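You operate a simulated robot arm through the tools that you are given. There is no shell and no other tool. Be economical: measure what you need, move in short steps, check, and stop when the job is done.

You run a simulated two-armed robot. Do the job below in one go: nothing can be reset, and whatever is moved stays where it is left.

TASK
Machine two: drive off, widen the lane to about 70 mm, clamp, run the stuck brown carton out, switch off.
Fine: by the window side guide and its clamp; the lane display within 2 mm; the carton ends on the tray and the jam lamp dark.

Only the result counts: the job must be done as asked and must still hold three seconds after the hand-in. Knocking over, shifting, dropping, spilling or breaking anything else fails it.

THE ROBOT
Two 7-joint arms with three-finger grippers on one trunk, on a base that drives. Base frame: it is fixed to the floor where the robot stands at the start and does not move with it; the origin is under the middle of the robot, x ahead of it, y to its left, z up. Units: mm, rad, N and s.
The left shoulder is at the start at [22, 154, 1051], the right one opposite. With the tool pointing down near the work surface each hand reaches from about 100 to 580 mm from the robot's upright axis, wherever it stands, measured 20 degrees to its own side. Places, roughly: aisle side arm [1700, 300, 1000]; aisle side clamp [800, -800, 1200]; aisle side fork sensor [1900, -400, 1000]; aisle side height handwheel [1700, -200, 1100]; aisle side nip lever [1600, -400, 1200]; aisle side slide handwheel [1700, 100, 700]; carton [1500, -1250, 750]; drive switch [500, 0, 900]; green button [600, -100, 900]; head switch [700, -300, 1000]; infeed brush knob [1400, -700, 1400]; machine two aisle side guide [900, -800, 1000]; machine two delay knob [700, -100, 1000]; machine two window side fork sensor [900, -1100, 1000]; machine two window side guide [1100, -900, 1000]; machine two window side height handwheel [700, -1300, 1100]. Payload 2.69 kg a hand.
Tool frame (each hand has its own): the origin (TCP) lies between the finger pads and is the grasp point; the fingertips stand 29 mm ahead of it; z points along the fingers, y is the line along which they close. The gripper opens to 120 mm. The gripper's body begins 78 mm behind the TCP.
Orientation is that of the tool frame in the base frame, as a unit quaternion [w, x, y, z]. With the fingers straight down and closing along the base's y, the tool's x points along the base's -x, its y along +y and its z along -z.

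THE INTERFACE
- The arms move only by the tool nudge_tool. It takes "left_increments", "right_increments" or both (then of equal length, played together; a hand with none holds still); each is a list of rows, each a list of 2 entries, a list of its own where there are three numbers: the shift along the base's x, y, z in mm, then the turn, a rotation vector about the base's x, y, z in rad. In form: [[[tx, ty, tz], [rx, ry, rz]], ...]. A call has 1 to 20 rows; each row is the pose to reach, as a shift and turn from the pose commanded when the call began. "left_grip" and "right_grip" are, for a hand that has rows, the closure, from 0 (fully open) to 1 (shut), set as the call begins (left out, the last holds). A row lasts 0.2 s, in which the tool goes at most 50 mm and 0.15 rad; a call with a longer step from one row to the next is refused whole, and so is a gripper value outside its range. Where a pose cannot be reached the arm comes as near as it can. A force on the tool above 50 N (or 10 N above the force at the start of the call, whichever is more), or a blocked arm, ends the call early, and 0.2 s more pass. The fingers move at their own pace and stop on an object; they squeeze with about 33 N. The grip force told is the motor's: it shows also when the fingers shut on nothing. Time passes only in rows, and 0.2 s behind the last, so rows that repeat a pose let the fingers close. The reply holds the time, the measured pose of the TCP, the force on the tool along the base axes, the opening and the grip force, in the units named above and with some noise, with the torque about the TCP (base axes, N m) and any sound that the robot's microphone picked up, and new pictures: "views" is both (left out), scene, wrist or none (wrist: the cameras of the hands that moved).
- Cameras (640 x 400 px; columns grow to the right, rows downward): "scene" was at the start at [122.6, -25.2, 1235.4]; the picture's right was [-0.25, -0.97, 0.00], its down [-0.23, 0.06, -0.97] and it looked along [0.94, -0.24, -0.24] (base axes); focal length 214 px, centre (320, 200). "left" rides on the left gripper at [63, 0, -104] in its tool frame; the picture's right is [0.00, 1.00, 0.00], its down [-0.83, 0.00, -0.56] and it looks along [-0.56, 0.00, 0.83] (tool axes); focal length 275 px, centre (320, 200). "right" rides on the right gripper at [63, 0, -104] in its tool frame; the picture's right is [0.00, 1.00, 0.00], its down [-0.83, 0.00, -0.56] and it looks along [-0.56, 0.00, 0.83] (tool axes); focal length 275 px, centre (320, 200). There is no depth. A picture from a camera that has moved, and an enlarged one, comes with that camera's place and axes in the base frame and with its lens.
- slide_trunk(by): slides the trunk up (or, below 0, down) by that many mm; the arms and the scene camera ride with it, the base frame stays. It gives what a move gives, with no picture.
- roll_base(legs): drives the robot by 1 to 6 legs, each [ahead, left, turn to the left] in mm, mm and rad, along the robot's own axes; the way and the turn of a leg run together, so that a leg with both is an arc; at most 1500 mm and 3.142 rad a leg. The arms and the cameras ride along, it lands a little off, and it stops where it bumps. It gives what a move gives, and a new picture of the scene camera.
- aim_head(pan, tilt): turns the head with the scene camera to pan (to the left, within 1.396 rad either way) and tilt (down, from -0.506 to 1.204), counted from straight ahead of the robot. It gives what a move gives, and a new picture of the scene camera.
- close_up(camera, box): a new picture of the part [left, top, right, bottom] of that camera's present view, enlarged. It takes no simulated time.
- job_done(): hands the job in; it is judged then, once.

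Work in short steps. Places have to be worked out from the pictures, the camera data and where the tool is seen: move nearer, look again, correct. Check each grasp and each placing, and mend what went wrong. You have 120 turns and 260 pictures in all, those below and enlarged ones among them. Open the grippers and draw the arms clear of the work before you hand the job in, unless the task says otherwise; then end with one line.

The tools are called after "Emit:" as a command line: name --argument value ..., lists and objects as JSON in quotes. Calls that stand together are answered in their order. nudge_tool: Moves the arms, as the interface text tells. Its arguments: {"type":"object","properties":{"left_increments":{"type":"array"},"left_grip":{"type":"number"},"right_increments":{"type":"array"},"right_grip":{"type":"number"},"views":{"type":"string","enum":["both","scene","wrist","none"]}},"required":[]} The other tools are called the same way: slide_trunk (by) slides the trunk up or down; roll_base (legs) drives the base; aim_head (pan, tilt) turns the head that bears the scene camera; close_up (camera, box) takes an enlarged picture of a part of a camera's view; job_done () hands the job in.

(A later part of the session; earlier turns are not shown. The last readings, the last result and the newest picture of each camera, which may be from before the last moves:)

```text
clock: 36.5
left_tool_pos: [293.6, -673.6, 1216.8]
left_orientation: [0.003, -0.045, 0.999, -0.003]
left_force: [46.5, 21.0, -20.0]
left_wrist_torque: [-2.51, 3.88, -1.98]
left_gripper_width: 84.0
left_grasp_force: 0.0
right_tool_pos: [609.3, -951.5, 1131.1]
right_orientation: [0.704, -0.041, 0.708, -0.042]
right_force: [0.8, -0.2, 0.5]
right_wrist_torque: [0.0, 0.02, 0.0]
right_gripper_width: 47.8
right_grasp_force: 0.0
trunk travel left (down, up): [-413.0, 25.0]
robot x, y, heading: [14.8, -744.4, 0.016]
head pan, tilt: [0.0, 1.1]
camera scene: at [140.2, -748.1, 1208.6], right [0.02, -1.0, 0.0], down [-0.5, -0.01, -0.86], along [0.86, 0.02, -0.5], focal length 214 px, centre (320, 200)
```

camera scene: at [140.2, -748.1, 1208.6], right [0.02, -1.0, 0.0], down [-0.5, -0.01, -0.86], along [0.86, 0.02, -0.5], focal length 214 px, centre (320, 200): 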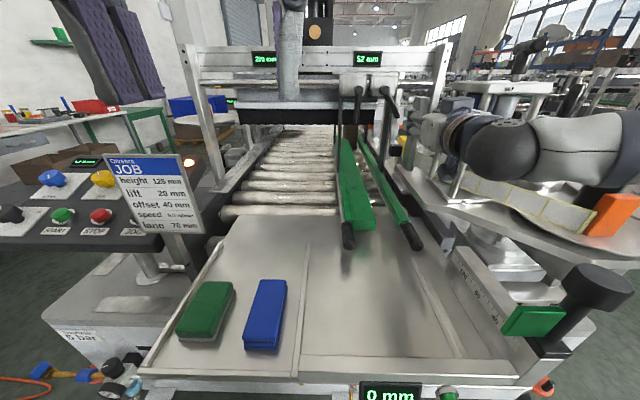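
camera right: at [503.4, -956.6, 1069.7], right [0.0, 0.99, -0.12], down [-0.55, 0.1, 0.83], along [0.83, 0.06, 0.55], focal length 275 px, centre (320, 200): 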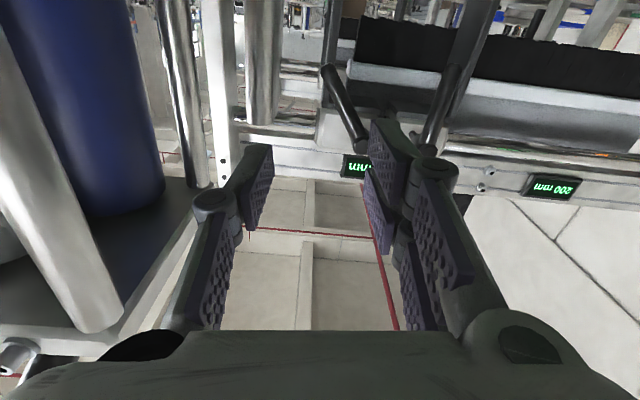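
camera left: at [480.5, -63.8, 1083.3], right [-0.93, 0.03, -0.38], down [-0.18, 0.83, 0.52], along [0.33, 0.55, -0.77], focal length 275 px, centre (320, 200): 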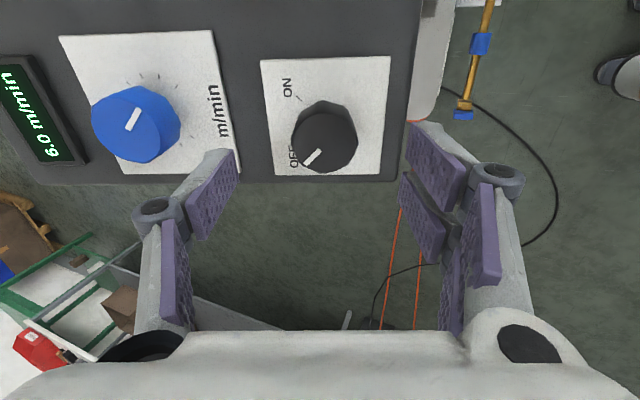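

The left hand hampers the head (46 N). I move the left hand aside, then recheck.

Emit:
nudge_tool --left_increments '[[[10, 40, 0], [0, 0, 0]], [[20, 80, 0], [0, 0, 0]], [[20, 120, 0], [0, 0, 0]], [[20, 160, 0], [0, 0, 0]]]' --views "none"

Emit:
aim_head --pan 0.0 --tilt 1.2

```text
clock: 37.5
left_tool_pos: [325.7, -527.6, 1187.2]
left_orientation: [0.005, -0.043, 0.999, -0.002]
left_force: [0.2, -0.2, 0.5]
left_wrist_torque: [-0.01, 0.02, 0.03]
left_gripper_width: 84.0
left_grasp_force: 0.0
left hand out of reach, approached as far as the arm can: row 2, 3, 4
right_tool_pos: [609.3, -950.9, 1130.1]
right_orientation: [0.704, -0.041, 0.708, -0.04]
right_force: [-0.7, -0.1, 0.2]
right_wrist_torque: [0.0, -0.02, 0.0]
right_gripper_width: 48.0
right_grasp_force: 0.0
trunk travel left (down, up): [-413.0, 25.0]
robot x, y, heading: [15.6, -750.0, 0.014]
head pan, tilt: [0.0, 1.1]
```

```text
clock: 38.2
left_tool_pos: [325.8, -529.5, 1187.2]
left_orientation: [0.004, -0.042, 0.999, -0.002]
left_force: [-0.2, -0.1, 0.3]
left_wrist_torque: [0.02, 0.0, 0.04]
left_gripper_width: 83.8
left_grasp_force: 0.0
right_tool_pos: [608.8, -952.3, 1130.1]
right_orientation: [0.704, -0.039, 0.708, -0.041]
right_force: [-0.6, 0.1, -0.1]
right_wrist_torque: [0.01, 0.0, 0.01]
right_gripper_width: 48.0
right_grasp_force: 0.0
trunk travel left (down, up): [-413.0, 25.0]
robot x, y, heading: [17.7, -752.8, 0.015]
head pan, tilt: [0.0, 1.201]
camera scene: at [105.7, -749.3, 1157.8], right [0.02, -1.0, 0.0], down [-0.93, -0.01, -0.36], along [0.36, 0.01, -0.93], focal length 214 px, centre (320, 200)
```

scene: 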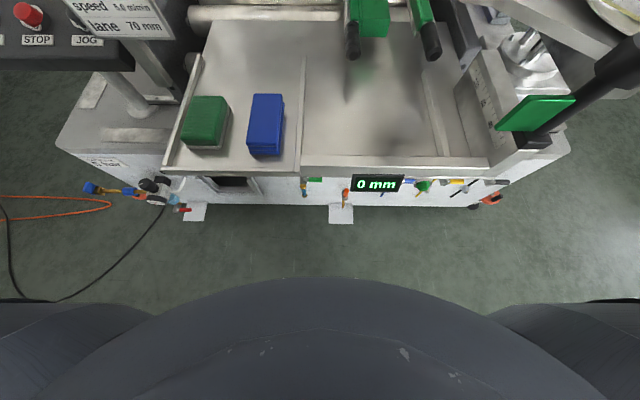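

The robot's front is ~100 mm ahead of its axis, and the tray lip at x≈259, so I can go 90 mm ahead safely.

Emit:
roll_base --legs '[[90, 0, 0]]'

Emit:
aim_head --pan 0.0 --tilt 0.25

Emit:
close_up --camera "scene" --box '[300, 100, 460, 200]'

```text
clock: 39.3
left_tool_pos: [414.8, -527.4, 1187.1]
left_orientation: [0.004, -0.043, 0.999, -0.002]
left_force: [0.2, -0.2, -0.2]
left_wrist_torque: [0.03, 0.06, -0.02]
left_gripper_width: 84.1
left_grasp_force: 0.1
right_tool_pos: [697.3, -950.4, 1131.0]
right_orientation: [0.704, -0.04, 0.708, -0.042]
right_force: [1.1, -0.7, 0.6]
right_wrist_torque: [0.01, 0.02, 0.01]
right_gripper_width: 48.0
right_grasp_force: 0.1
trunk travel left (down, up): [-413.0, 25.0]
robot x, y, heading: [104.1, -747.5, 0.016]
head pan, tilt: [0.0, 1.201]
camera scene: at [194.2, -748.1, 1157.8], right [0.01, -1.0, 0.0], down [-0.93, -0.01, -0.36], along [0.36, 0.01, -0.93], focal length 214 px, centre (320, 200)
```

scene: 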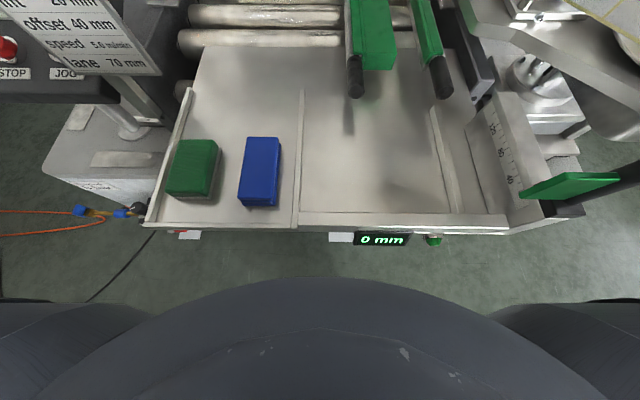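

```text
clock: 40.5
left_tool_pos: [413.9, -526.7, 1187.4]
left_orientation: [0.004, -0.042, 0.999, -0.002]
left_force: [0.3, 0.4, 0.2]
left_wrist_torque: [-0.04, 0.0, -0.01]
left_gripper_width: 84.2
left_grasp_force: 0.2
right_tool_pos: [696.2, -950.8, 1131.0]
right_orientation: [0.704, -0.04, 0.708, -0.041]
right_force: [0.5, 0.0, 1.0]
right_wrist_torque: [0.02, -0.02, -0.03]
right_gripper_width: 48.1
right_grasp_force: 0.0
trunk travel left (down, up): [-413.0, 25.0]
robot x, y, heading: [104.8, -749.0, 0.012]
head pan, tilt: [0.0, 0.25]
camera scene: at [231.0, -747.6, 1234.6], right [0.01, -1.0, 0.0], down [-0.25, 0.0, -0.97], along [0.97, 0.01, -0.25], focal length 214 px, centre (320, 200)
```

scene: 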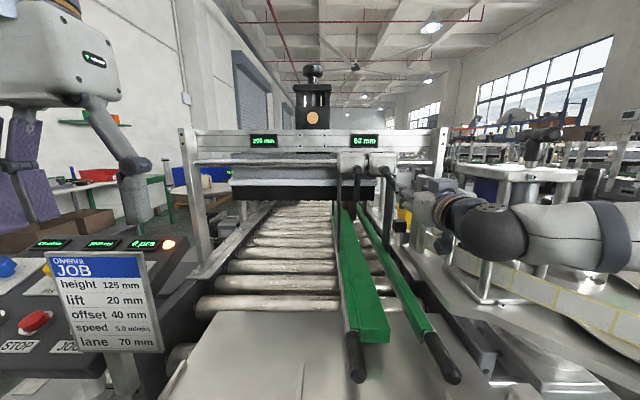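

```text
4.00 times, centred on (380, 150) of scene
camera zoom: at [231.0, -747.6, 1234.6], right [0.01, -1.0, 0.0], down [-0.25, 0.0, -0.97], along [0.97, 0.01, -0.25], focal length 858 px, centre (80, 400)
```

zoom: 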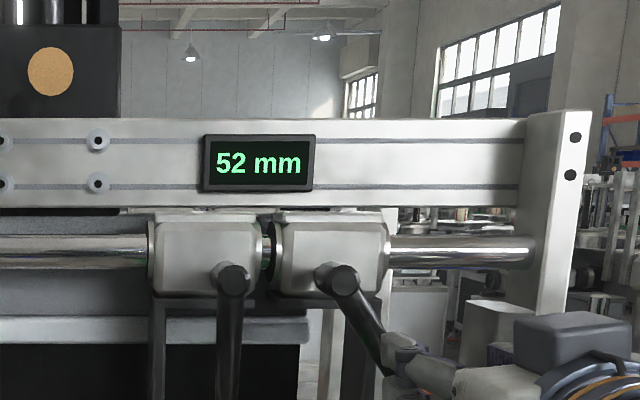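

Base is placed; the lever is at ~27°, display still 52. Regrip the lever, rolled to match it.

Emit:
nudge_tool --right_increments '[[[0, 8, -5], [-0.12, 0, 0]], [[0, 16, -9], [-0.24, 0, 0]], [[0, 23, -13], [-0.35, 0, 0]], [[30, 23, -13], [-0.35, 0, 0]], [[61, 23, -13], [-0.35, 0, 0]], [[61, 23, -13], [-0.35, 0, 0]]]' --views "wrist"

```text
clock: 41.9
left_tool_pos: [412.2, -528.5, 1187.7]
left_orientation: [0.005, -0.043, 0.999, -0.003]
left_force: [0.0, -1.1, 0.2]
left_wrist_torque: [0.0, 0.0, 0.02]
left_gripper_width: 84.2
left_grasp_force: 0.1
right_tool_pos: [745.1, -952.3, 1130.5]
right_orientation: [0.684, -0.164, 0.692, -0.163]
right_force: [-13.0, 3.8, -6.8]
right_wrist_torque: [-0.4, 0.11, 0.42]
right_gripper_width: 54.8
right_grasp_force: 3.7
right hand out of reach, approached as far as the arm can: row 2, 3, 4, 5, 6
trunk travel left (down, up): [-413.0, 25.0]
robot x, y, heading: [108.4, -749.5, 0.013]
head pan, tilt: [0.0, 0.25]
camera right: at [639.4, -979.7, 1076.7], right [0.0, 0.89, -0.45], down [-0.55, 0.38, 0.75], along [0.84, 0.25, 0.49], focal length 275 px, centre (320, 200)
```

right: 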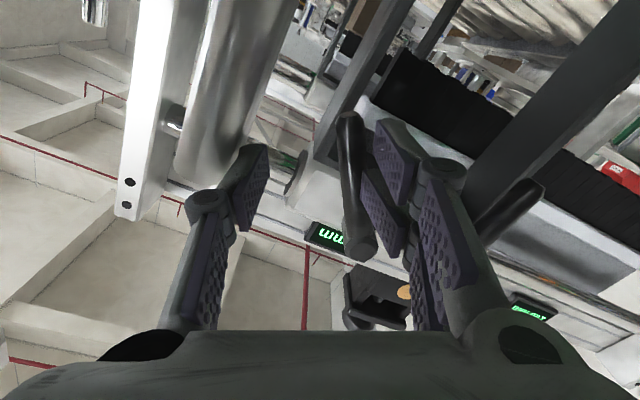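

Rolling hits a joint limit here. I'll instead pull back, level the hand, close the fingers and push the lever from its aisle side.

Emit:
nudge_tool --right_increments '[[[-40, 0, 0], [0, 0, 0]], [[-70, 0, 0], [0.1, 0, 0]], [[-70, 10, -4], [0.23, 0, 0]], [[-70, 25, -10], [0.36, 0, 0]], [[-70, 40, -18], [0.46, 0, 0]], [[-70, 40, -18], [0.46, 0, 0]]]' --right_grip 1.0 --views "wrist"

```text
clock: 43.3
left_tool_pos: [413.7, -526.9, 1188.2]
left_orientation: [0.005, -0.043, 0.999, -0.002]
left_force: [0.6, -0.4, 0.7]
left_wrist_torque: [-0.01, -0.02, -0.01]
left_gripper_width: 83.9
left_grasp_force: 0.0
right_tool_pos: [676.6, -914.0, 1114.1]
right_orientation: [0.705, -0.001, 0.709, -0.002]
right_force: [0.0, 0.2, -0.7]
right_wrist_torque: [-0.02, -0.01, 0.03]
right_gripper_width: 0.0
right_grasp_force: 28.5
trunk travel left (down, up): [-413.0, 25.0]
robot x, y, heading: [105.0, -750.6, 0.016]
head pan, tilt: [0.0, 0.25]
camera right: at [571.2, -913.1, 1051.5], right [0.0, 1.0, -0.01], down [-0.55, 0.01, 0.83], along [0.83, 0.0, 0.55], focal length 275 px, centre (320, 200)
```

right: 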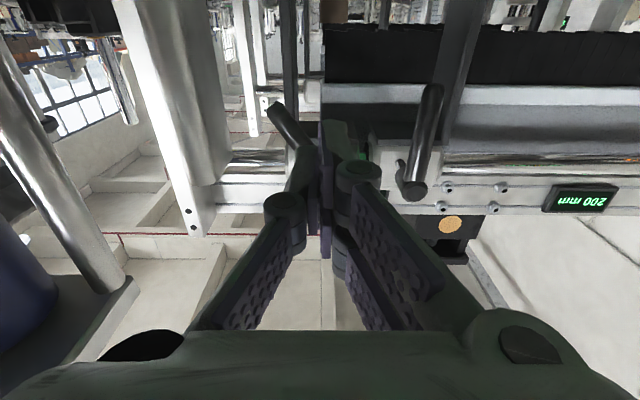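

Lever tip now about [770,-949,1103]. Insert closed fingers on its aisle side and push along the arc up to horizontal.

Emit:
nudge_tool --right_increments '[[[0, 9, -4], [0, 0, 0]], [[45, 9, -4], [0, 0, 0]], [[80, 9, -4], [0, 0, 0]], [[80, -6, -2], [0, 0, 0]], [[80, -17, 3], [0, 0, 0]], [[80, -28, 10], [0, 0, 0]], [[80, -36, 19], [0, 0, 0]], [[80, -43, 30], [0, 0, 0]], [[80, -47, 39], [0, 0, 0]], [[80, -47, 39], [0, 0, 0]]]'

Emit:
close_up --camera "scene" --box '[300, 100, 460, 200]'

```text
clock: 45.5
left_tool_pos: [416.9, -526.9, 1186.2]
left_orientation: [0.003, -0.043, 0.999, -0.002]
left_force: [0.2, 0.4, -0.3]
left_wrist_torque: [-0.02, -0.01, 0.04]
left_gripper_width: 84.1
left_grasp_force: 0.0
right_tool_pos: [757.6, -960.2, 1144.7]
right_orientation: [0.7, -0.002, 0.714, -0.003]
right_force: [-14.7, 5.6, -36.2]
right_wrist_torque: [-0.27, 0.35, 0.31]
right_gripper_width: 0.2
right_grasp_force: 28.6
right hand out of reach, approached as far as the arm can: row 4, 5, 6
trunk travel left (down, up): [-413.0, 25.0]
robot x, y, heading: [104.2, -742.2, 0.012]
head pan, tilt: [0.0, 0.25]
camera scene: at [232.5, -747.7, 1233.8], right [0.01, -1.0, 0.0], down [-0.25, 0.0, -0.97], along [0.97, 0.01, -0.25], focal length 214 px, centre (320, 200)
camera right: at [652.3, -960.1, 1084.0], right [0.0, 1.0, -0.01], down [-0.54, 0.01, 0.84], along [0.84, 0.01, 0.54], focal length 275 px, centre (320, 200)
```

scene: 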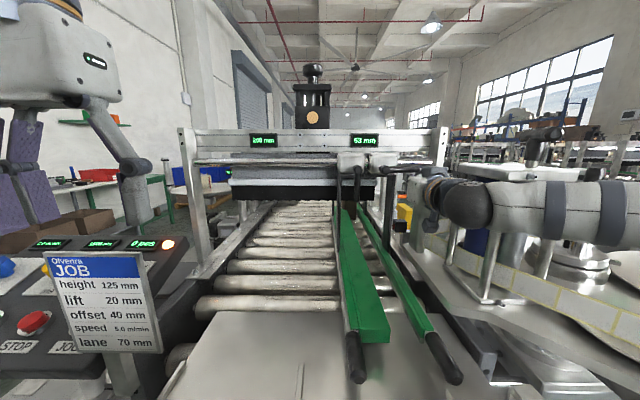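
right: 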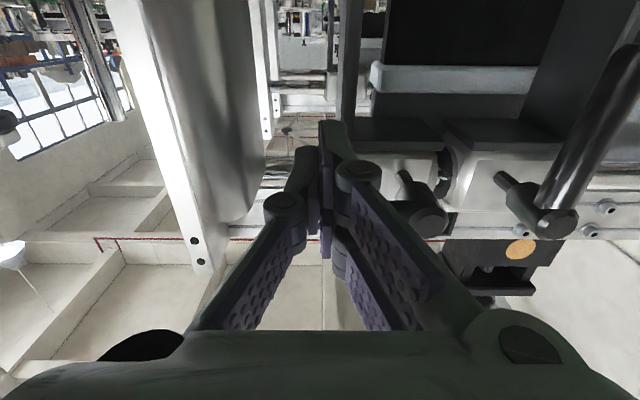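

```text
4.00 times, centred on (380, 150) of scene
camera zoom: at [232.5, -747.7, 1233.8], right [0.01, -1.0, 0.0], down [-0.25, 0.0, -0.97], along [0.97, 0.01, -0.25], focal length 858 px, centre (80, 400)
```

zoom: 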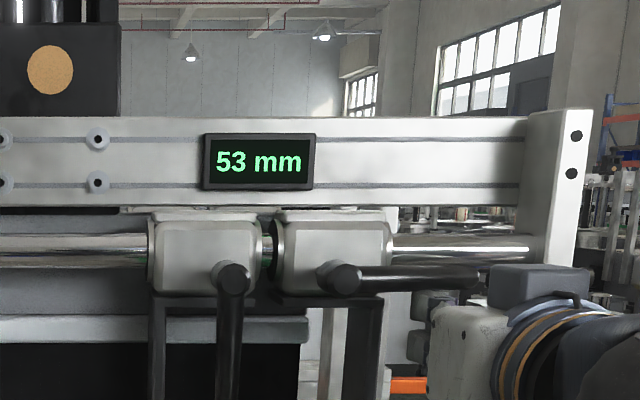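

The lever is now horizontal and the display moved to 53 mm, so the guide is loose. I retract and go between the two hubs, then push the window-side hub toward the window.

Emit:
nudge_tool --right_increments '[[[-5, 0, -20], [0, 0, 0]], [[-45, 0, -20], [0, 0, 0]], [[-75, 10, -20], [0, 0, 0]], [[-75, 50, 0], [0, 0, 0]], [[-75, 93, 19], [0, 0, 0]], [[-75, 93, 19], [0, 0, 0]]]' --views "wrist"

```text
clock: 46.9
left_tool_pos: [414.7, -526.5, 1188.0]
left_orientation: [0.004, -0.043, 0.999, -0.002]
left_force: [0.2, -0.4, 0.9]
left_wrist_torque: [0.01, -0.03, 0.0]
left_gripper_width: 83.8
left_grasp_force: 0.1
right_tool_pos: [683.0, -866.9, 1171.2]
right_orientation: [0.706, 0.0, 0.709, -0.002]
right_force: [-0.6, -0.4, 0.3]
right_wrist_torque: [-0.02, 0.03, -0.02]
right_gripper_width: 0.1
right_grasp_force: 28.7
trunk travel left (down, up): [-413.0, 25.0]
robot x, y, heading: [104.8, -750.1, 0.017]
head pan, tilt: [0.0, 0.25]
camera right: at [578.5, -866.2, 1109.0], right [0.0, 1.0, -0.01], down [-0.55, 0.01, 0.83], along [0.83, 0.0, 0.55], focal length 275 px, centre (320, 200)
```

right: 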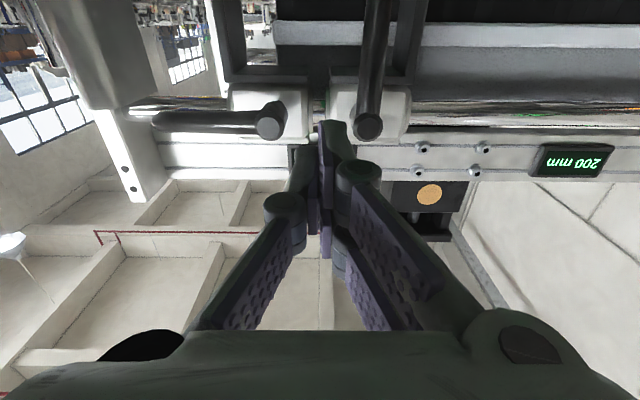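

Fingers are centred between hubs (−902 and −832). Insert, then push −y gently.

Emit:
nudge_tool --right_increments '[[[36, 0, 0], [0, 0, 0]], [[74, 0, 0], [0, 0, 0]], [[74, -8, 0], [0, 0, 0]], [[74, -14, 0], [0, 0, 0]], [[74, -18, 0], [0, 0, 0]], [[74, -22, 0], [0, 0, 0]]]' --views "wrist"

Emit:
close_up --camera "scene" --box '[300, 100, 460, 200]'

```text
clock: 48.3
left_tool_pos: [413.5, -527.5, 1187.4]
left_orientation: [0.005, -0.044, 0.999, -0.003]
left_force: [-0.5, 0.5, 0.7]
left_wrist_torque: [-0.04, -0.01, 0.02]
left_gripper_width: 83.8
left_grasp_force: 0.0
right_tool_pos: [755.7, -889.1, 1173.0]
right_orientation: [0.706, -0.002, 0.709, -0.002]
right_force: [1.0, 5.9, 1.4]
right_wrist_torque: [-0.04, -0.05, 0.13]
right_gripper_width: 0.0
right_grasp_force: 28.7
trunk travel left (down, up): [-413.0, 25.0]
robot x, y, heading: [105.0, -745.3, 0.019]
head pan, tilt: [0.0, 0.25]
camera right: at [650.5, -887.9, 1110.4], right [0.0, 1.0, -0.01], down [-0.55, 0.01, 0.83], along [0.83, 0.01, 0.55], focal length 275 px, centre (320, 200)
```

right: 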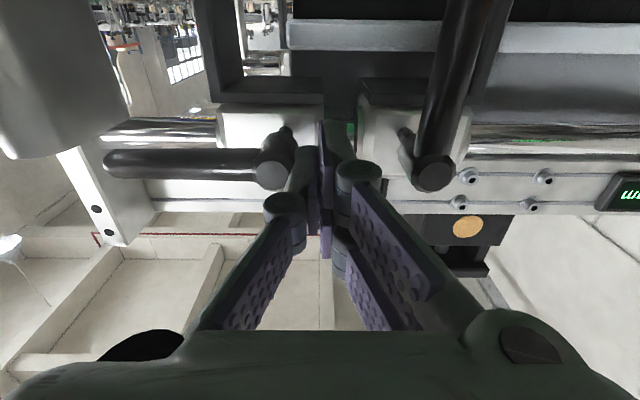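

```text
4.00 times, centred on (380, 150) of scene
camera zoom: at [231.0, -746.8, 1234.7], right [0.01, -1.0, 0.0], down [-0.25, 0.0, -0.97], along [0.97, 0.01, -0.25], focal length 858 px, centre (80, 400)
```

zoom: 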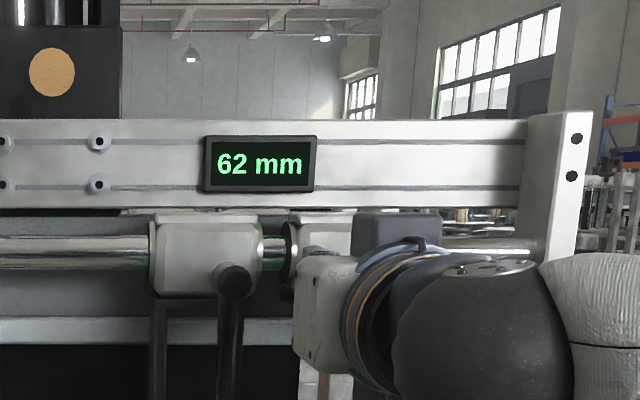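

62 mm now; push 8 mm more.

Emit:
nudge_tool --right_increments '[[[0, -4, 0], [0, 0, 0]], [[0, -8, 0], [0, 0, 0]], [[0, -8, 0], [0, 0, 0]]]' --views "none"

Emit:
close_up --camera "scene" --box '[300, 100, 460, 200]'

```text
clock: 49.1
left_tool_pos: [414.4, -527.3, 1187.5]
left_orientation: [0.004, -0.043, 0.999, -0.002]
left_force: [-0.3, 0.2, 0.2]
left_wrist_torque: [0.0, -0.04, -0.01]
left_gripper_width: 84.0
left_grasp_force: 0.2
right_tool_pos: [755.5, -896.6, 1171.6]
right_orientation: [0.705, -0.001, 0.709, -0.003]
right_force: [2.6, 5.6, 2.0]
right_wrist_torque: [0.0, -0.06, 0.1]
right_gripper_width: 0.1
right_grasp_force: 28.6
trunk travel left (down, up): [-413.0, 25.0]
robot x, y, heading: [101.6, -747.6, 0.013]
head pan, tilt: [0.0, 0.25]
```

```text
4.00 times, centred on (380, 150) of scene
camera zoom: at [231.1, -746.7, 1234.6], right [0.01, -1.0, 0.0], down [-0.25, 0.0, -0.97], along [0.97, 0.01, -0.25], focal length 858 px, centre (80, 400)
```

zoom: 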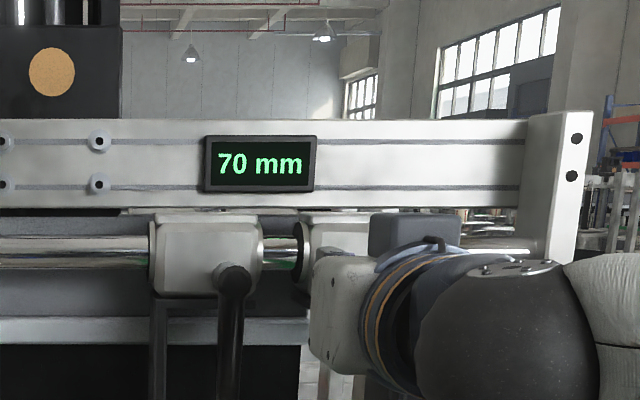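

70 mm. Now to clamp: retract, go above the lever's outer part, and check before pushing it down.

Emit:
nudge_tool --right_increments '[[[0, 4, 0], [0, 0, 0]], [[-40, 6, 0], [0, 0, 0]], [[-72, 6, 5], [0, 0, 0]], [[-72, -35, 25], [0, 0, 0]], [[-72, -75, 38], [0, 0, 0]], [[-72, -81, 38], [0, 0, 0]], [[-72, -81, 38], [0, 0, 0]]]' --views "wrist"

Emit:
close_up --camera "scene" --box '[300, 100, 460, 200]'

```text
clock: 50.7
left_tool_pos: [414.6, -528.0, 1188.5]
left_orientation: [0.004, -0.043, 0.999, -0.002]
left_force: [0.7, 0.5, 0.6]
left_wrist_torque: [0.02, 0.02, 0.0]
left_gripper_width: 84.2
left_grasp_force: 0.0
right_tool_pos: [683.7, -980.9, 1212.1]
right_orientation: [0.705, -0.002, 0.709, -0.001]
right_force: [1.2, -0.3, -0.2]
right_wrist_torque: [-0.03, 0.01, -0.03]
right_gripper_width: 0.0
right_grasp_force: 28.5
trunk travel left (down, up): [-413.0, 25.0]
robot x, y, heading: [105.8, -749.9, 0.017]
head pan, tilt: [0.0, 0.25]
camera right: at [577.9, -979.4, 1149.2], right [0.0, 1.0, -0.01], down [-0.55, 0.01, 0.83], along [0.83, 0.0, 0.55], focal length 275 px, centre (320, 200)
```

right: 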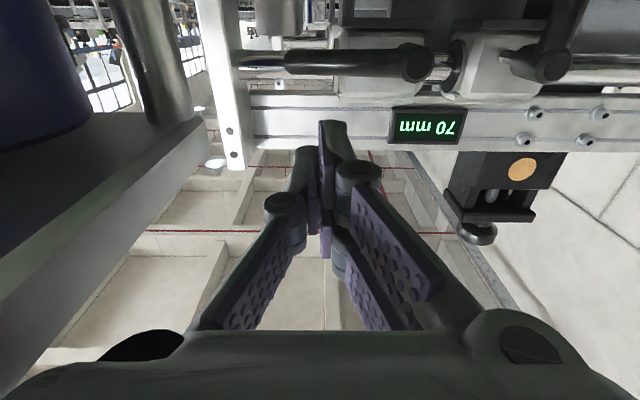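

```text
4.00 times, centred on (380, 150) of scene
camera zoom: at [230.9, -747.7, 1234.6], right [0.01, -1.0, 0.0], down [-0.25, 0.0, -0.97], along [0.97, 0.01, -0.25], focal length 858 px, centre (80, 400)
```

zoom: 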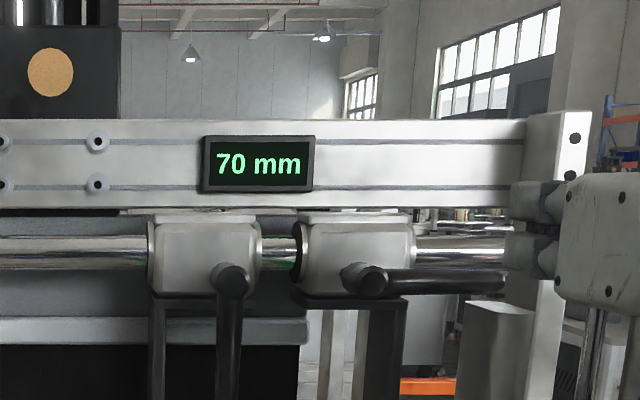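

Hub at y≈-922, lever tip at y≈-998, z≈1171. Insert above the lever and push it down along the arc.

Emit:
nudge_tool --right_increments '[[[0, -1, -14], [0, 0, 0]], [[40, -1, -14], [0, 0, 0]], [[72, -1, -14], [0, 0, 0]], [[72, -1, -22], [0, 0, 0]], [[72, -4, -39], [0, 0, 0]], [[72, -1, -57], [0, 0, 0]], [[72, 6, -74], [0, 0, 0]], [[72, 19, -88], [0, 0, 0]]]'

Emit:
close_up --camera "scene" --box '[300, 100, 460, 200]'

```text
clock: 51.5
left_tool_pos: [413.4, -528.1, 1185.9]
left_orientation: [0.004, -0.042, 0.999, -0.001]
left_force: [1.3, 0.4, -0.2]
left_wrist_torque: [0.03, 0.15, -0.02]
left_gripper_width: 83.8
left_grasp_force: 0.1
right_tool_pos: [744.4, -978.9, 1194.4]
right_orientation: [0.704, -0.003, 0.71, -0.001]
right_force: [-28.1, -1.4, -0.5]
right_wrist_torque: [-0.02, 0.66, 0.09]
right_gripper_width: 0.0
right_grasp_force: 28.9
trunk travel left (down, up): [-413.0, 25.0]
robot x, y, heading: [107.9, -746.6, 0.011]
head pan, tilt: [0.0, 0.25]
stopped in row 4 (right hand): the force on the tool passed its limit at 88 N (the readings are from after the stop); the commanded pose is now the measured one
camera scene: at [229.1, -748.0, 1235.0], right [0.01, -1.0, 0.0], down [-0.25, 0.0, -0.97], along [0.97, 0.01, -0.25], focal length 214 px, centre (320, 200)
camera right: at [639.1, -978.6, 1133.4], right [0.0, 1.0, -0.01], down [-0.55, 0.01, 0.84], along [0.84, 0.01, 0.55], focal length 275 px, centre (320, 200)
```

scene: 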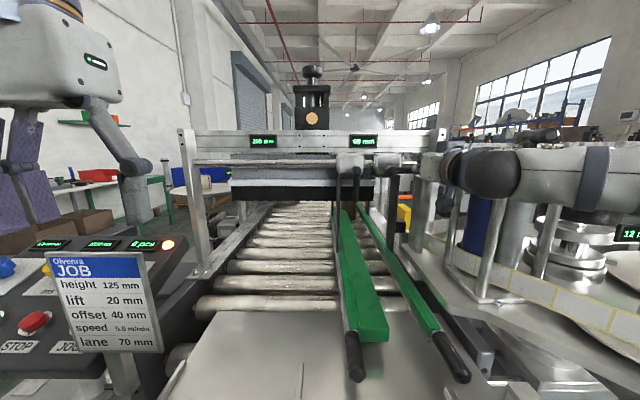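
right: 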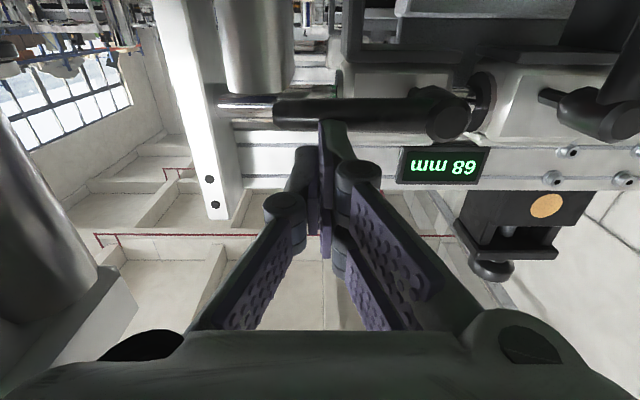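

```text
4.00 times, centred on (380, 150) of scene
camera zoom: at [229.1, -748.0, 1235.0], right [0.01, -1.0, 0.0], down [-0.25, 0.0, -0.97], along [0.97, 0.01, -0.25], focal length 858 px, centre (80, 400)
```

zoom: 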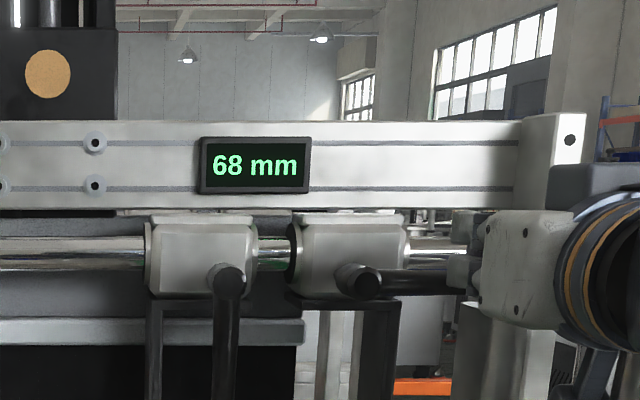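

The fingertips met the bar behind the lever (and the guide crept to 68). I back off a few mm and push the lever partway down, then will correct the width before final clamping.

Emit:
nudge_tool --right_increments '[[[-7, -3, 0], [0, 0, 0]], [[-7, -4, -8], [0, 0, 0]], [[-7, -7, -22], [0, 0, 0]], [[-5, -5, -38], [0, 0, 0]], [[0, 0, -50], [0, 0, 0]]]' --views "wrist"

Emit:
close_up --camera "scene" --box '[300, 100, 460, 200]'

```text
clock: 52.7
left_tool_pos: [412.0, -527.5, 1187.9]
left_orientation: [0.004, -0.041, 0.999, -0.002]
left_force: [0.1, -0.4, 0.4]
left_wrist_torque: [-0.01, -0.04, -0.03]
left_gripper_width: 84.1
left_grasp_force: 0.0
right_tool_pos: [742.7, -981.1, 1166.2]
right_orientation: [0.718, -0.002, 0.696, -0.004]
right_force: [-5.0, 0.0, 22.9]
right_wrist_torque: [-0.26, -0.16, 0.0]
right_gripper_width: 0.0
right_grasp_force: 28.3
trunk travel left (down, up): [-413.0, 25.0]
robot x, y, heading: [102.5, -746.9, 0.014]
head pan, tilt: [0.0, 0.25]
stopped in row 5 (right hand): the force on the tool passed its limit at 55 N (the readings are from after the stop); the commanded pose is now the measured one
camera right: at [639.3, -981.1, 1099.4], right [0.0, 1.0, -0.01], down [-0.58, 0.01, 0.81], along [0.81, 0.0, 0.58], focal length 275 px, centre (320, 200)
```

right: 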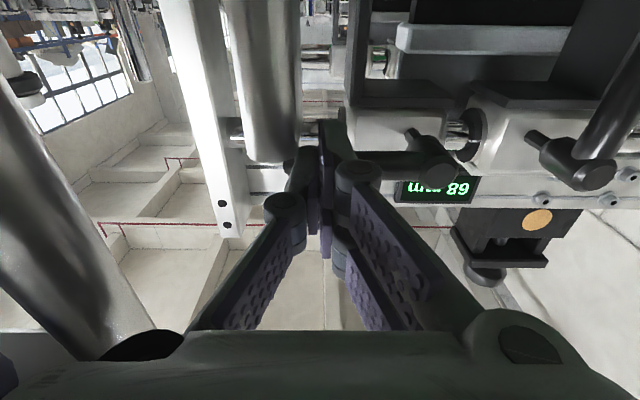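

```text
4.00 times, centred on (380, 150) of scene
camera zoom: at [228.2, -747.3, 1234.9], right [0.01, -1.0, 0.0], down [-0.24, 0.0, -0.97], along [0.97, 0.01, -0.24], focal length 858 px, centre (80, 400)
```

zoom: 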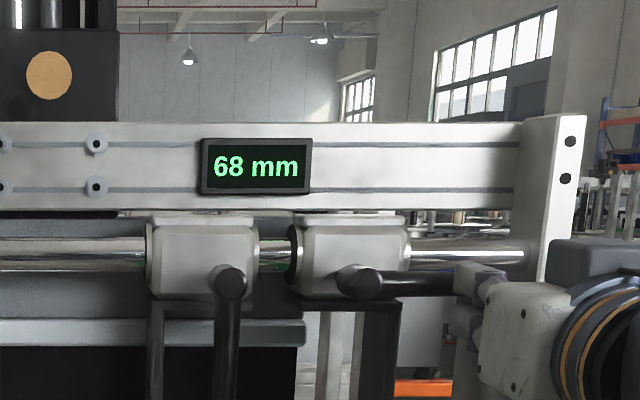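

Unclear whether the finger is on top of or in front of the lever; enlarge both views.

Emit:
close_up --camera "scene" --box '[375, 145, 455, 195]'

Emit:
close_up --camera "right" --box '[200, 90, 480, 265]'

```text
8.00 times, centred on (415, 170) of scene
camera zoom: at [228.2, -747.3, 1234.9], right [0.01, -1.0, 0.0], down [-0.24, 0.0, -0.97], along [0.97, 0.01, -0.24], focal length 1716 px, centre (-440, 440)
```

zoom: 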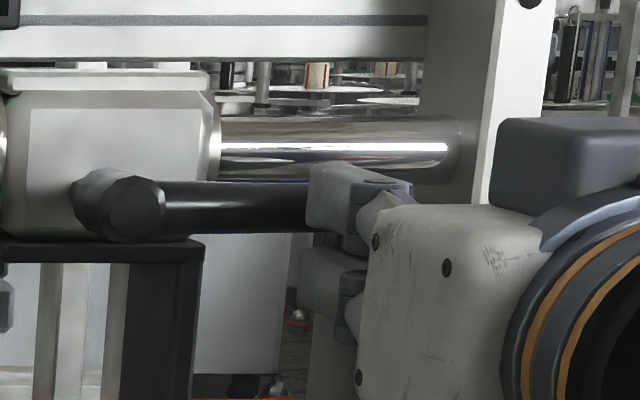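

```text
2.29 times, centred on (340, 178) of right
camera zoom: at [639.3, -981.1, 1099.4], right [0.0, 1.0, -0.01], down [-0.58, 0.01, 0.81], along [0.81, 0.0, 0.58], focal length 629 px, centre (274, 251)
```

zoom: 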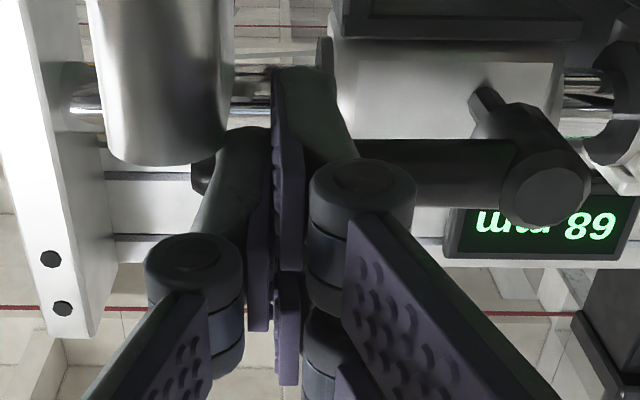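

The finger stack is ~45 mm tall, so it met the lever's front face rather than passing over it. I back off, raise higher and re-enter above the lever.

Emit:
nudge_tool --right_increments '[[[-25, -2, 0], [0, 0.03, 0]], [[-45, -2, 20], [0, 0.03, 0]], [[-45, -2, 43], [0, 0.03, 0]], [[-20, -2, 43], [0, 0.03, 0]], [[0, -2, 43], [0, 0.03, 0]], [[9, -2, 43], [0, 0.03, 0]]]' --views "wrist"

Emit:
close_up --camera "scene" --box '[345, 120, 455, 190]'

```text
clock: 54.1
left_tool_pos: [414.4, -526.0, 1188.5]
left_orientation: [0.004, -0.042, 0.999, -0.002]
left_force: [0.2, 0.6, 0.5]
left_wrist_torque: [-0.04, -0.04, 0.0]
left_gripper_width: 84.2
left_grasp_force: 0.1
right_tool_pos: [753.4, -982.9, 1200.6]
right_orientation: [0.701, -0.002, 0.713, -0.003]
right_force: [-5.4, 7.1, 1.9]
right_wrist_torque: [0.13, 0.17, -0.79]
right_gripper_width: 0.0
right_grasp_force: 28.4
trunk travel left (down, up): [-413.0, 25.0]
robot x, y, heading: [103.4, -749.2, 0.014]
head pan, tilt: [0.0, 0.25]
camera right: at [647.8, -981.9, 1139.3], right [0.0, 1.0, -0.01], down [-0.54, 0.01, 0.84], along [0.84, 0.0, 0.54], focal length 275 px, centre (320, 200)
```

right: 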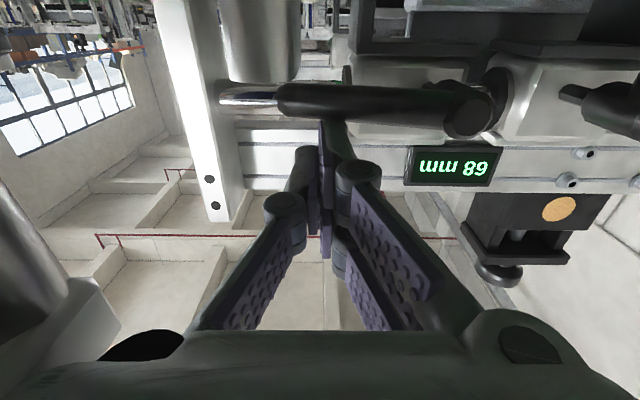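

```text
5.71 times, centred on (400, 155) of scene
camera zoom: at [230.3, -746.6, 1234.8], right [0.01, -1.0, 0.0], down [-0.25, 0.0, -0.97], along [0.97, 0.01, -0.25], focal length 1226 px, centre (-137, 457)
```

zoom: 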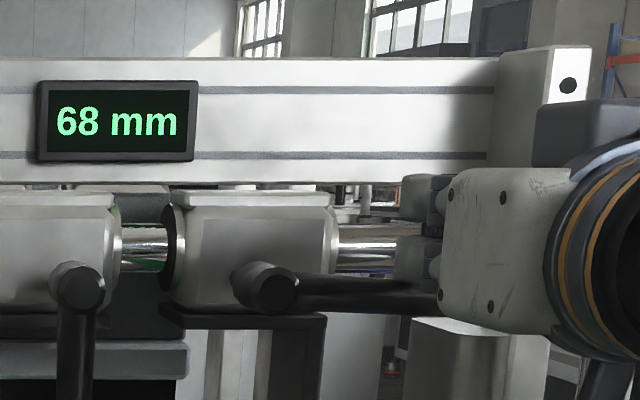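

Now the fingers are over the lever. Push down along the arc (first part).

Emit:
nudge_tool --right_increments '[[[0, -1, -14], [0, 0, 0]], [[0, -1, -28], [0, 0, 0]], [[0, 2, -36], [0, 0, 0]], [[0, 5, -43], [0, 0, 0]], [[0, 10, -50], [0, 0, 0]]]' --views "wrist"

Emit:
close_up --camera "scene" --box '[345, 120, 455, 190]'

```text
clock: 54.7
left_tool_pos: [413.0, -525.9, 1186.2]
left_orientation: [0.004, -0.043, 0.999, -0.002]
left_force: [0.5, 0.4, -0.5]
left_wrist_torque: [0.0, -0.01, -0.04]
left_gripper_width: 84.0
left_grasp_force: 0.1
right_tool_pos: [750.7, -982.4, 1196.1]
right_orientation: [0.714, -0.002, 0.7, -0.003]
right_force: [-1.2, 4.2, 16.9]
right_wrist_torque: [0.21, -0.29, -0.01]
right_gripper_width: 0.0
right_grasp_force: 28.0
trunk travel left (down, up): [-413.0, 25.0]
robot x, y, heading: [105.0, -746.8, 0.015]
head pan, tilt: [0.0, 0.25]
stopped in row 2 (right hand): the force on the tool passed its limit at 58 N (the readings are from after the stop); the commanded pose is now the measured one
camera right: at [648.0, -981.9, 1131.7], right [0.0, 1.0, -0.01], down [-0.57, 0.01, 0.82], along [0.82, 0.0, 0.57], focal length 275 px, centre (320, 200)
```

right: 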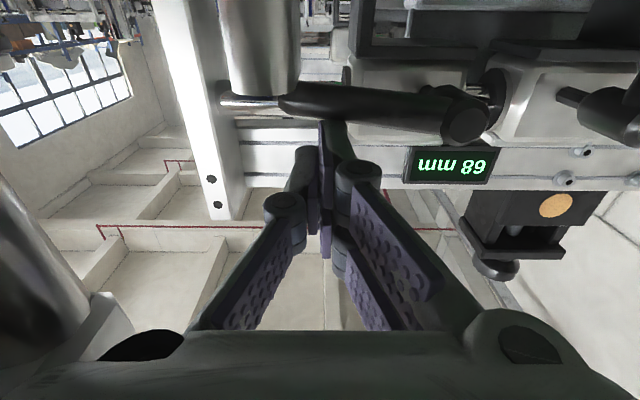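

```text
5.71 times, centred on (400, 155) of scene
camera zoom: at [229.7, -746.8, 1234.8], right [0.01, -1.0, 0.0], down [-0.25, 0.0, -0.97], along [0.97, 0.01, -0.25], focal length 1226 px, centre (-137, 457)
```

zoom: 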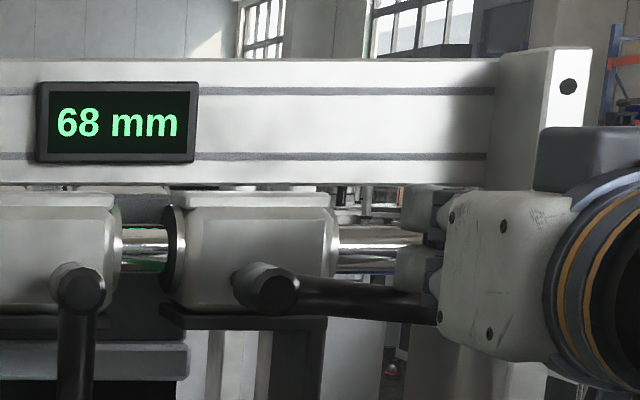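

The lever is moving down (slope visible) but needs force; I push more slowly.

Emit:
nudge_tool --right_increments '[[[0, 0, -4], [0, 0, 0]], [[0, 0, -7], [0, 0, 0]], [[0, 0, -10], [0, 0, 0]], [[0, 0, -13], [0, 0, 0]], [[0, 0, -16], [0, 0, 0]], [[0, 1, -19], [0, 0, 0]], [[0, 2, -22], [0, 0, 0]], [[0, 3, -25], [0, 0, 0]], [[0, 4, -28], [0, 0, 0]], [[0, 6, -31], [0, 0, 0]]]' --views "wrist"

Emit:
close_up --camera "scene" --box '[345, 120, 455, 190]'

```text
clock: 55.4
left_tool_pos: [414.3, -527.2, 1186.1]
left_orientation: [0.002, -0.043, 0.999, -0.002]
left_force: [0.1, -0.4, -0.2]
left_wrist_torque: [-0.02, -0.03, -0.02]
left_gripper_width: 84.1
left_grasp_force: 0.1
right_tool_pos: [751.7, -983.4, 1195.1]
right_orientation: [0.719, -0.001, 0.695, -0.002]
right_force: [-3.1, 2.7, 17.4]
right_wrist_torque: [0.26, -0.38, 0.07]
right_gripper_width: 0.1
right_grasp_force: 28.9
trunk travel left (down, up): [-413.0, 25.0]
robot x, y, heading: [105.1, -750.6, 0.015]
head pan, tilt: [0.0, 0.25]
stopped in row 3 (right hand): the force on the tool passed its limit at 51 N (the readings are from after the stop); the commanded pose is now the measured one
camera right: at [648.6, -981.8, 1129.4], right [0.0, 1.0, -0.01], down [-0.58, 0.01, 0.81], along [0.81, 0.0, 0.58], focal length 275 px, centre (320, 200)
```

right: 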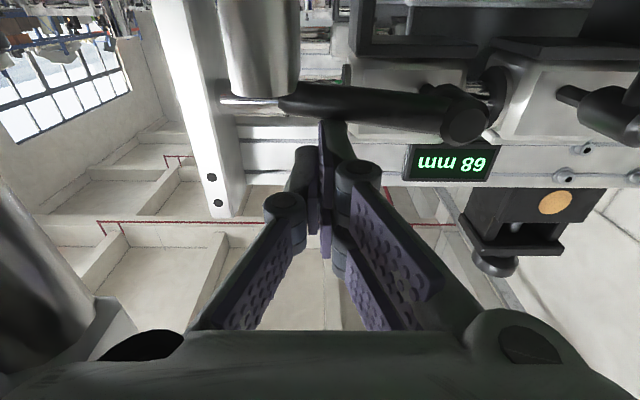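

```text
5.71 times, centred on (400, 155) of scene
camera zoom: at [230.2, -746.6, 1234.2], right [0.01, -1.0, 0.0], down [-0.25, 0.0, -0.97], along [0.97, 0.01, -0.25], focal length 1226 px, centre (-137, 457)
```

zoom: 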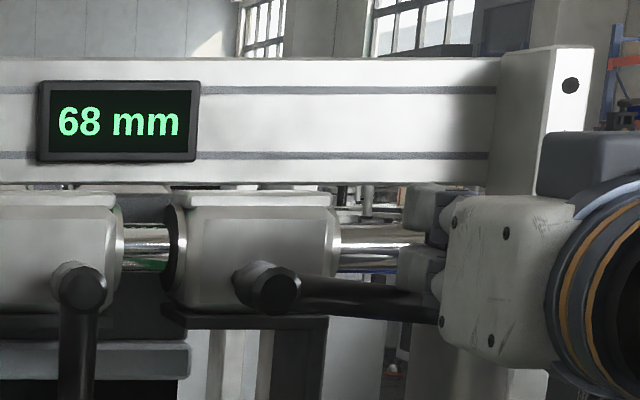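

The lever now rests on top of the vertical silver column (≈[770,-1005], top z≈1156): at 70 mm it can't swing down past it from horizontal. So: slide the guide back, turn the lever partly down clear of the column, slide out again, then finish clamping. First I go round to the lever's tip end.

Emit:
nudge_tool --right_increments '[[[0, 0, 15], [0, -0.03, 0]], [[-30, 0, 15], [0, 0.02, 0]], [[-60, -15, 10], [0, 0.035, 0]], [[-60, -37, -8], [0, 0.035, 0]], [[-60, -37, -10], [0, 0.035, 0]]]' --views "wrist"

Emit:
close_up --camera "scene" --box '[345, 120, 455, 190]'

```text
clock: 56.2
left_tool_pos: [415.4, -525.0, 1187.6]
left_orientation: [0.003, -0.045, 0.999, -0.002]
left_force: [0.4, -1.0, -0.5]
left_wrist_torque: [0.01, 0.01, 0.01]
left_gripper_width: 84.0
left_grasp_force: 0.1
right_tool_pos: [708.9, -980.9, 1202.1]
right_orientation: [0.706, -0.01, 0.708, 0.003]
right_force: [0.0, 17.4, -0.5]
right_wrist_torque: [0.39, -0.07, -2.43]
right_gripper_width: 0.0
right_grasp_force: 28.3
trunk travel left (down, up): [-413.0, 25.0]
robot x, y, heading: [103.2, -748.2, 0.014]
head pan, tilt: [0.0, 0.25]
stopped in row 3 (right hand): the force on the tool passed its limit at 57 N (the readings are from after the stop); the commanded pose is now the measured one
camera right: at [604.3, -981.5, 1140.1], right [-0.02, 1.0, -0.01], down [-0.55, 0.0, 0.83], along [0.83, 0.02, 0.55], focal length 275 px, centre (320, 200)
```

right: 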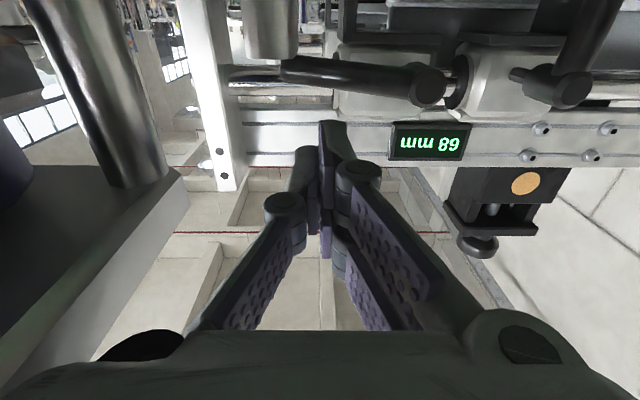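

```text
5.71 times, centred on (400, 155) of scene
camera zoom: at [232.5, -745.6, 1234.6], right [0.02, -1.0, 0.0], down [-0.25, -0.01, -0.97], along [0.97, 0.02, -0.25], focal length 1226 px, centre (-137, 457)
```

zoom: 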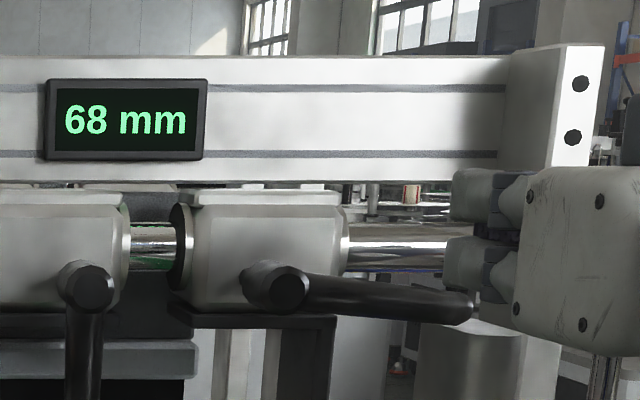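

The hand's flank met the nip unit on the right, so no room there. Instead I'll grip the hub's protruding end from the front and slide the guide with it.

Emit:
nudge_tool --right_increments '[[[-10, 10, 0], [0, 0, 0]], [[-20, 35, -15], [0, 0, 0]], [[-20, 64, -30], [0, 0, 0]], [[-20, 64, -30], [0, 0, 0]]]' --right_grip 0.58 --views "wrist"

Emit:
close_up --camera "right" --box '[220, 50, 460, 200]'

```text
clock: 57.2
left_tool_pos: [414.3, -527.6, 1186.8]
left_orientation: [0.004, -0.044, 0.999, -0.002]
left_force: [-0.5, -0.2, 0.4]
left_wrist_torque: [-0.01, 0.01, 0.02]
left_gripper_width: 84.2
left_grasp_force: 0.0
right_tool_pos: [689.0, -921.6, 1171.7]
right_orientation: [0.706, -0.007, 0.708, 0.001]
right_force: [-0.3, -0.4, 0.0]
right_wrist_torque: [0.02, 0.03, -0.01]
right_gripper_width: 50.4
right_grasp_force: 0.1
trunk travel left (down, up): [-413.0, 25.0]
robot x, y, heading: [104.9, -746.8, 0.015]
head pan, tilt: [0.0, 0.25]
camera right: at [583.7, -922.0, 1109.4], right [-0.01, 1.0, -0.01], down [-0.55, 0.0, 0.83], along [0.83, 0.01, 0.55], focal length 275 px, centre (320, 200)
```

right: 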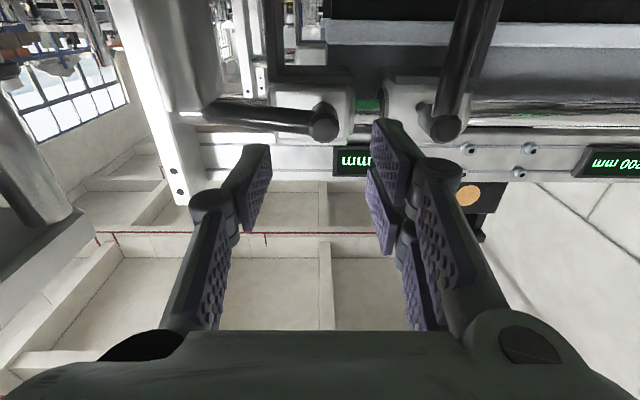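

```text
2.67 times, centred on (340, 125) of right
camera zoom: at [583.7, -922.0, 1109.4], right [-0.01, 1.0, -0.01], down [-0.55, 0.0, 0.83], along [0.83, 0.01, 0.55], focal length 734 px, centre (267, 400)
```

zoom: 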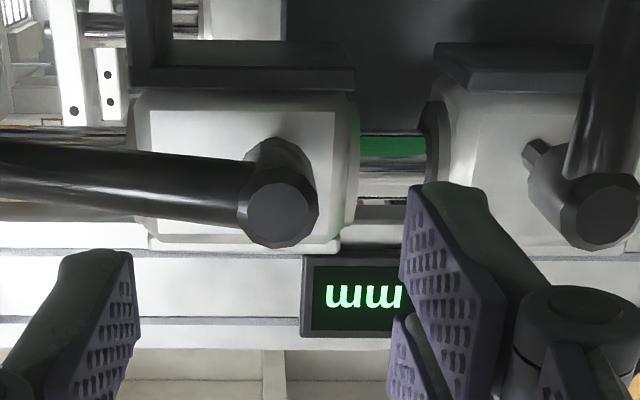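

Hub end sits at ≈[764,-918,1172]. I advance so the fingertips straddle its last few mm and close.

Emit:
nudge_tool --right_increments '[[[25, 3, 0], [0, 0, 0]], [[45, 3, 0], [0, 0, 0]], [[51, 3, 0], [0, 0, 0]]]' --views "none"

Emit:
nudge_tool --right_increments '[[[0, 0, 0], [0, 0, 0]], [[0, 0, 0], [0, 0, 0]], [[0, 0, 0], [0, 0, 0]]]' --right_grip 1.0 --views "wrist"

```text
clock: 58.0
left_tool_pos: [416.0, -526.6, 1186.8]
left_orientation: [0.003, -0.044, 0.999, -0.002]
left_force: [-0.8, 0.6, 0.2]
left_wrist_torque: [-0.01, 0.0, -0.06]
left_gripper_width: 84.1
left_grasp_force: 0.1
right_tool_pos: [741.0, -919.3, 1173.3]
right_orientation: [0.706, -0.007, 0.708, 0.001]
right_force: [0.1, -0.8, -0.1]
right_wrist_torque: [0.01, 0.01, -0.02]
right_gripper_width: 50.1
right_grasp_force: 0.0
trunk travel left (down, up): [-413.0, 25.0]
robot x, y, heading: [105.2, -747.2, 0.013]
head pan, tilt: [0.0, 0.25]
```

```text
clock: 58.8
left_tool_pos: [415.1, -527.6, 1187.4]
left_orientation: [0.003, -0.044, 0.999, -0.001]
left_force: [0.3, 0.7, 0.7]
left_wrist_torque: [0.0, 0.01, 0.0]
left_gripper_width: 84.1
left_grasp_force: 0.0
right_tool_pos: [739.5, -919.6, 1173.0]
right_orientation: [0.706, -0.006, 0.708, 0.001]
right_force: [-5.5, -2.0, 0.3]
right_wrist_torque: [0.0, 0.01, -0.04]
right_gripper_width: 0.1
right_grasp_force: 28.4
trunk travel left (down, up): [-413.0, 25.0]
robot x, y, heading: [106.3, -745.5, 0.015]
head pan, tilt: [0.0, 0.25]
camera right: at [634.4, -919.5, 1111.2], right [-0.01, 1.0, -0.01], down [-0.55, 0.0, 0.83], along [0.83, 0.01, 0.55], focal length 275 px, centre (320, 200)
```

right: 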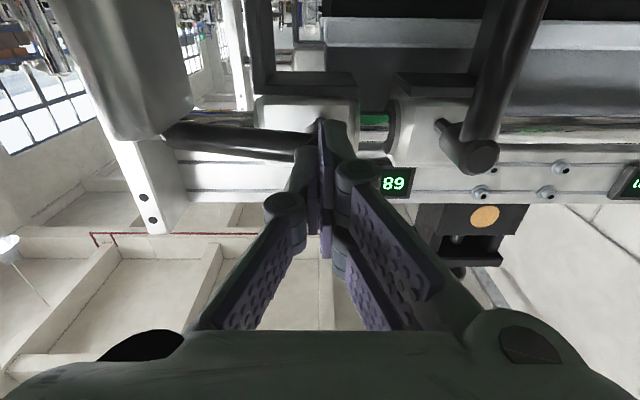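

The fingers slipped off in front of the hub and rest on its face. I'll press on it and drag by friction toward the aisle.

Emit:
nudge_tool --right_increments '[[[5, 0, 0], [0, 0, 0]], [[9, 0, 0], [0, 0, 0]], [[10, 4, 0], [0, 0, 0]], [[10, 8, 0], [0, 0, 0]], [[10, 12, 0], [0, 0, 0]], [[10, 16, 0], [0, 0, 0]], [[10, 20, 0], [0, 0, 0]]]' --views "none"

Emit:
close_up --camera "scene" --box '[300, 100, 460, 200]'

```text
clock: 59.4
left_tool_pos: [408.1, -528.5, 1189.3]
left_orientation: [0.006, -0.043, 0.999, -0.001]
left_force: [-0.1, 0.8, -0.5]
left_wrist_torque: [0.0, 0.01, 0.0]
left_gripper_width: 84.0
left_grasp_force: 0.0
right_tool_pos: [740.1, -918.8, 1173.2]
right_orientation: [0.706, -0.006, 0.708, 0.001]
right_force: [-36.2, -3.9, -3.2]
right_wrist_torque: [-0.05, 0.11, -0.1]
right_gripper_width: 5.8
right_grasp_force: 28.5
trunk travel left (down, up): [-413.0, 25.0]
robot x, y, heading: [104.6, -749.2, 0.015]
head pan, tilt: [0.0, 0.25]
stopped in row 2 (right hand): the force on the tool passed its limit at 57 N (the readings are from after the stop); the commanded pose is now the measured one
```

```text
4.00 times, centred on (380, 150) of scene
camera zoom: at [225.4, -748.5, 1235.4], right [0.01, -1.0, 0.0], down [-0.24, 0.0, -0.97], along [0.97, 0.01, -0.24], focal length 858 px, centre (80, 400)
```

zoom: 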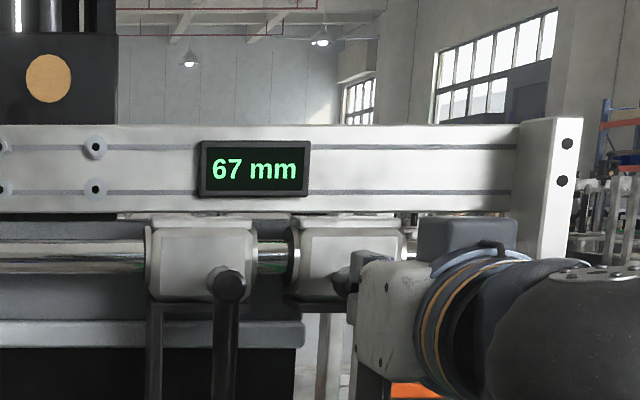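

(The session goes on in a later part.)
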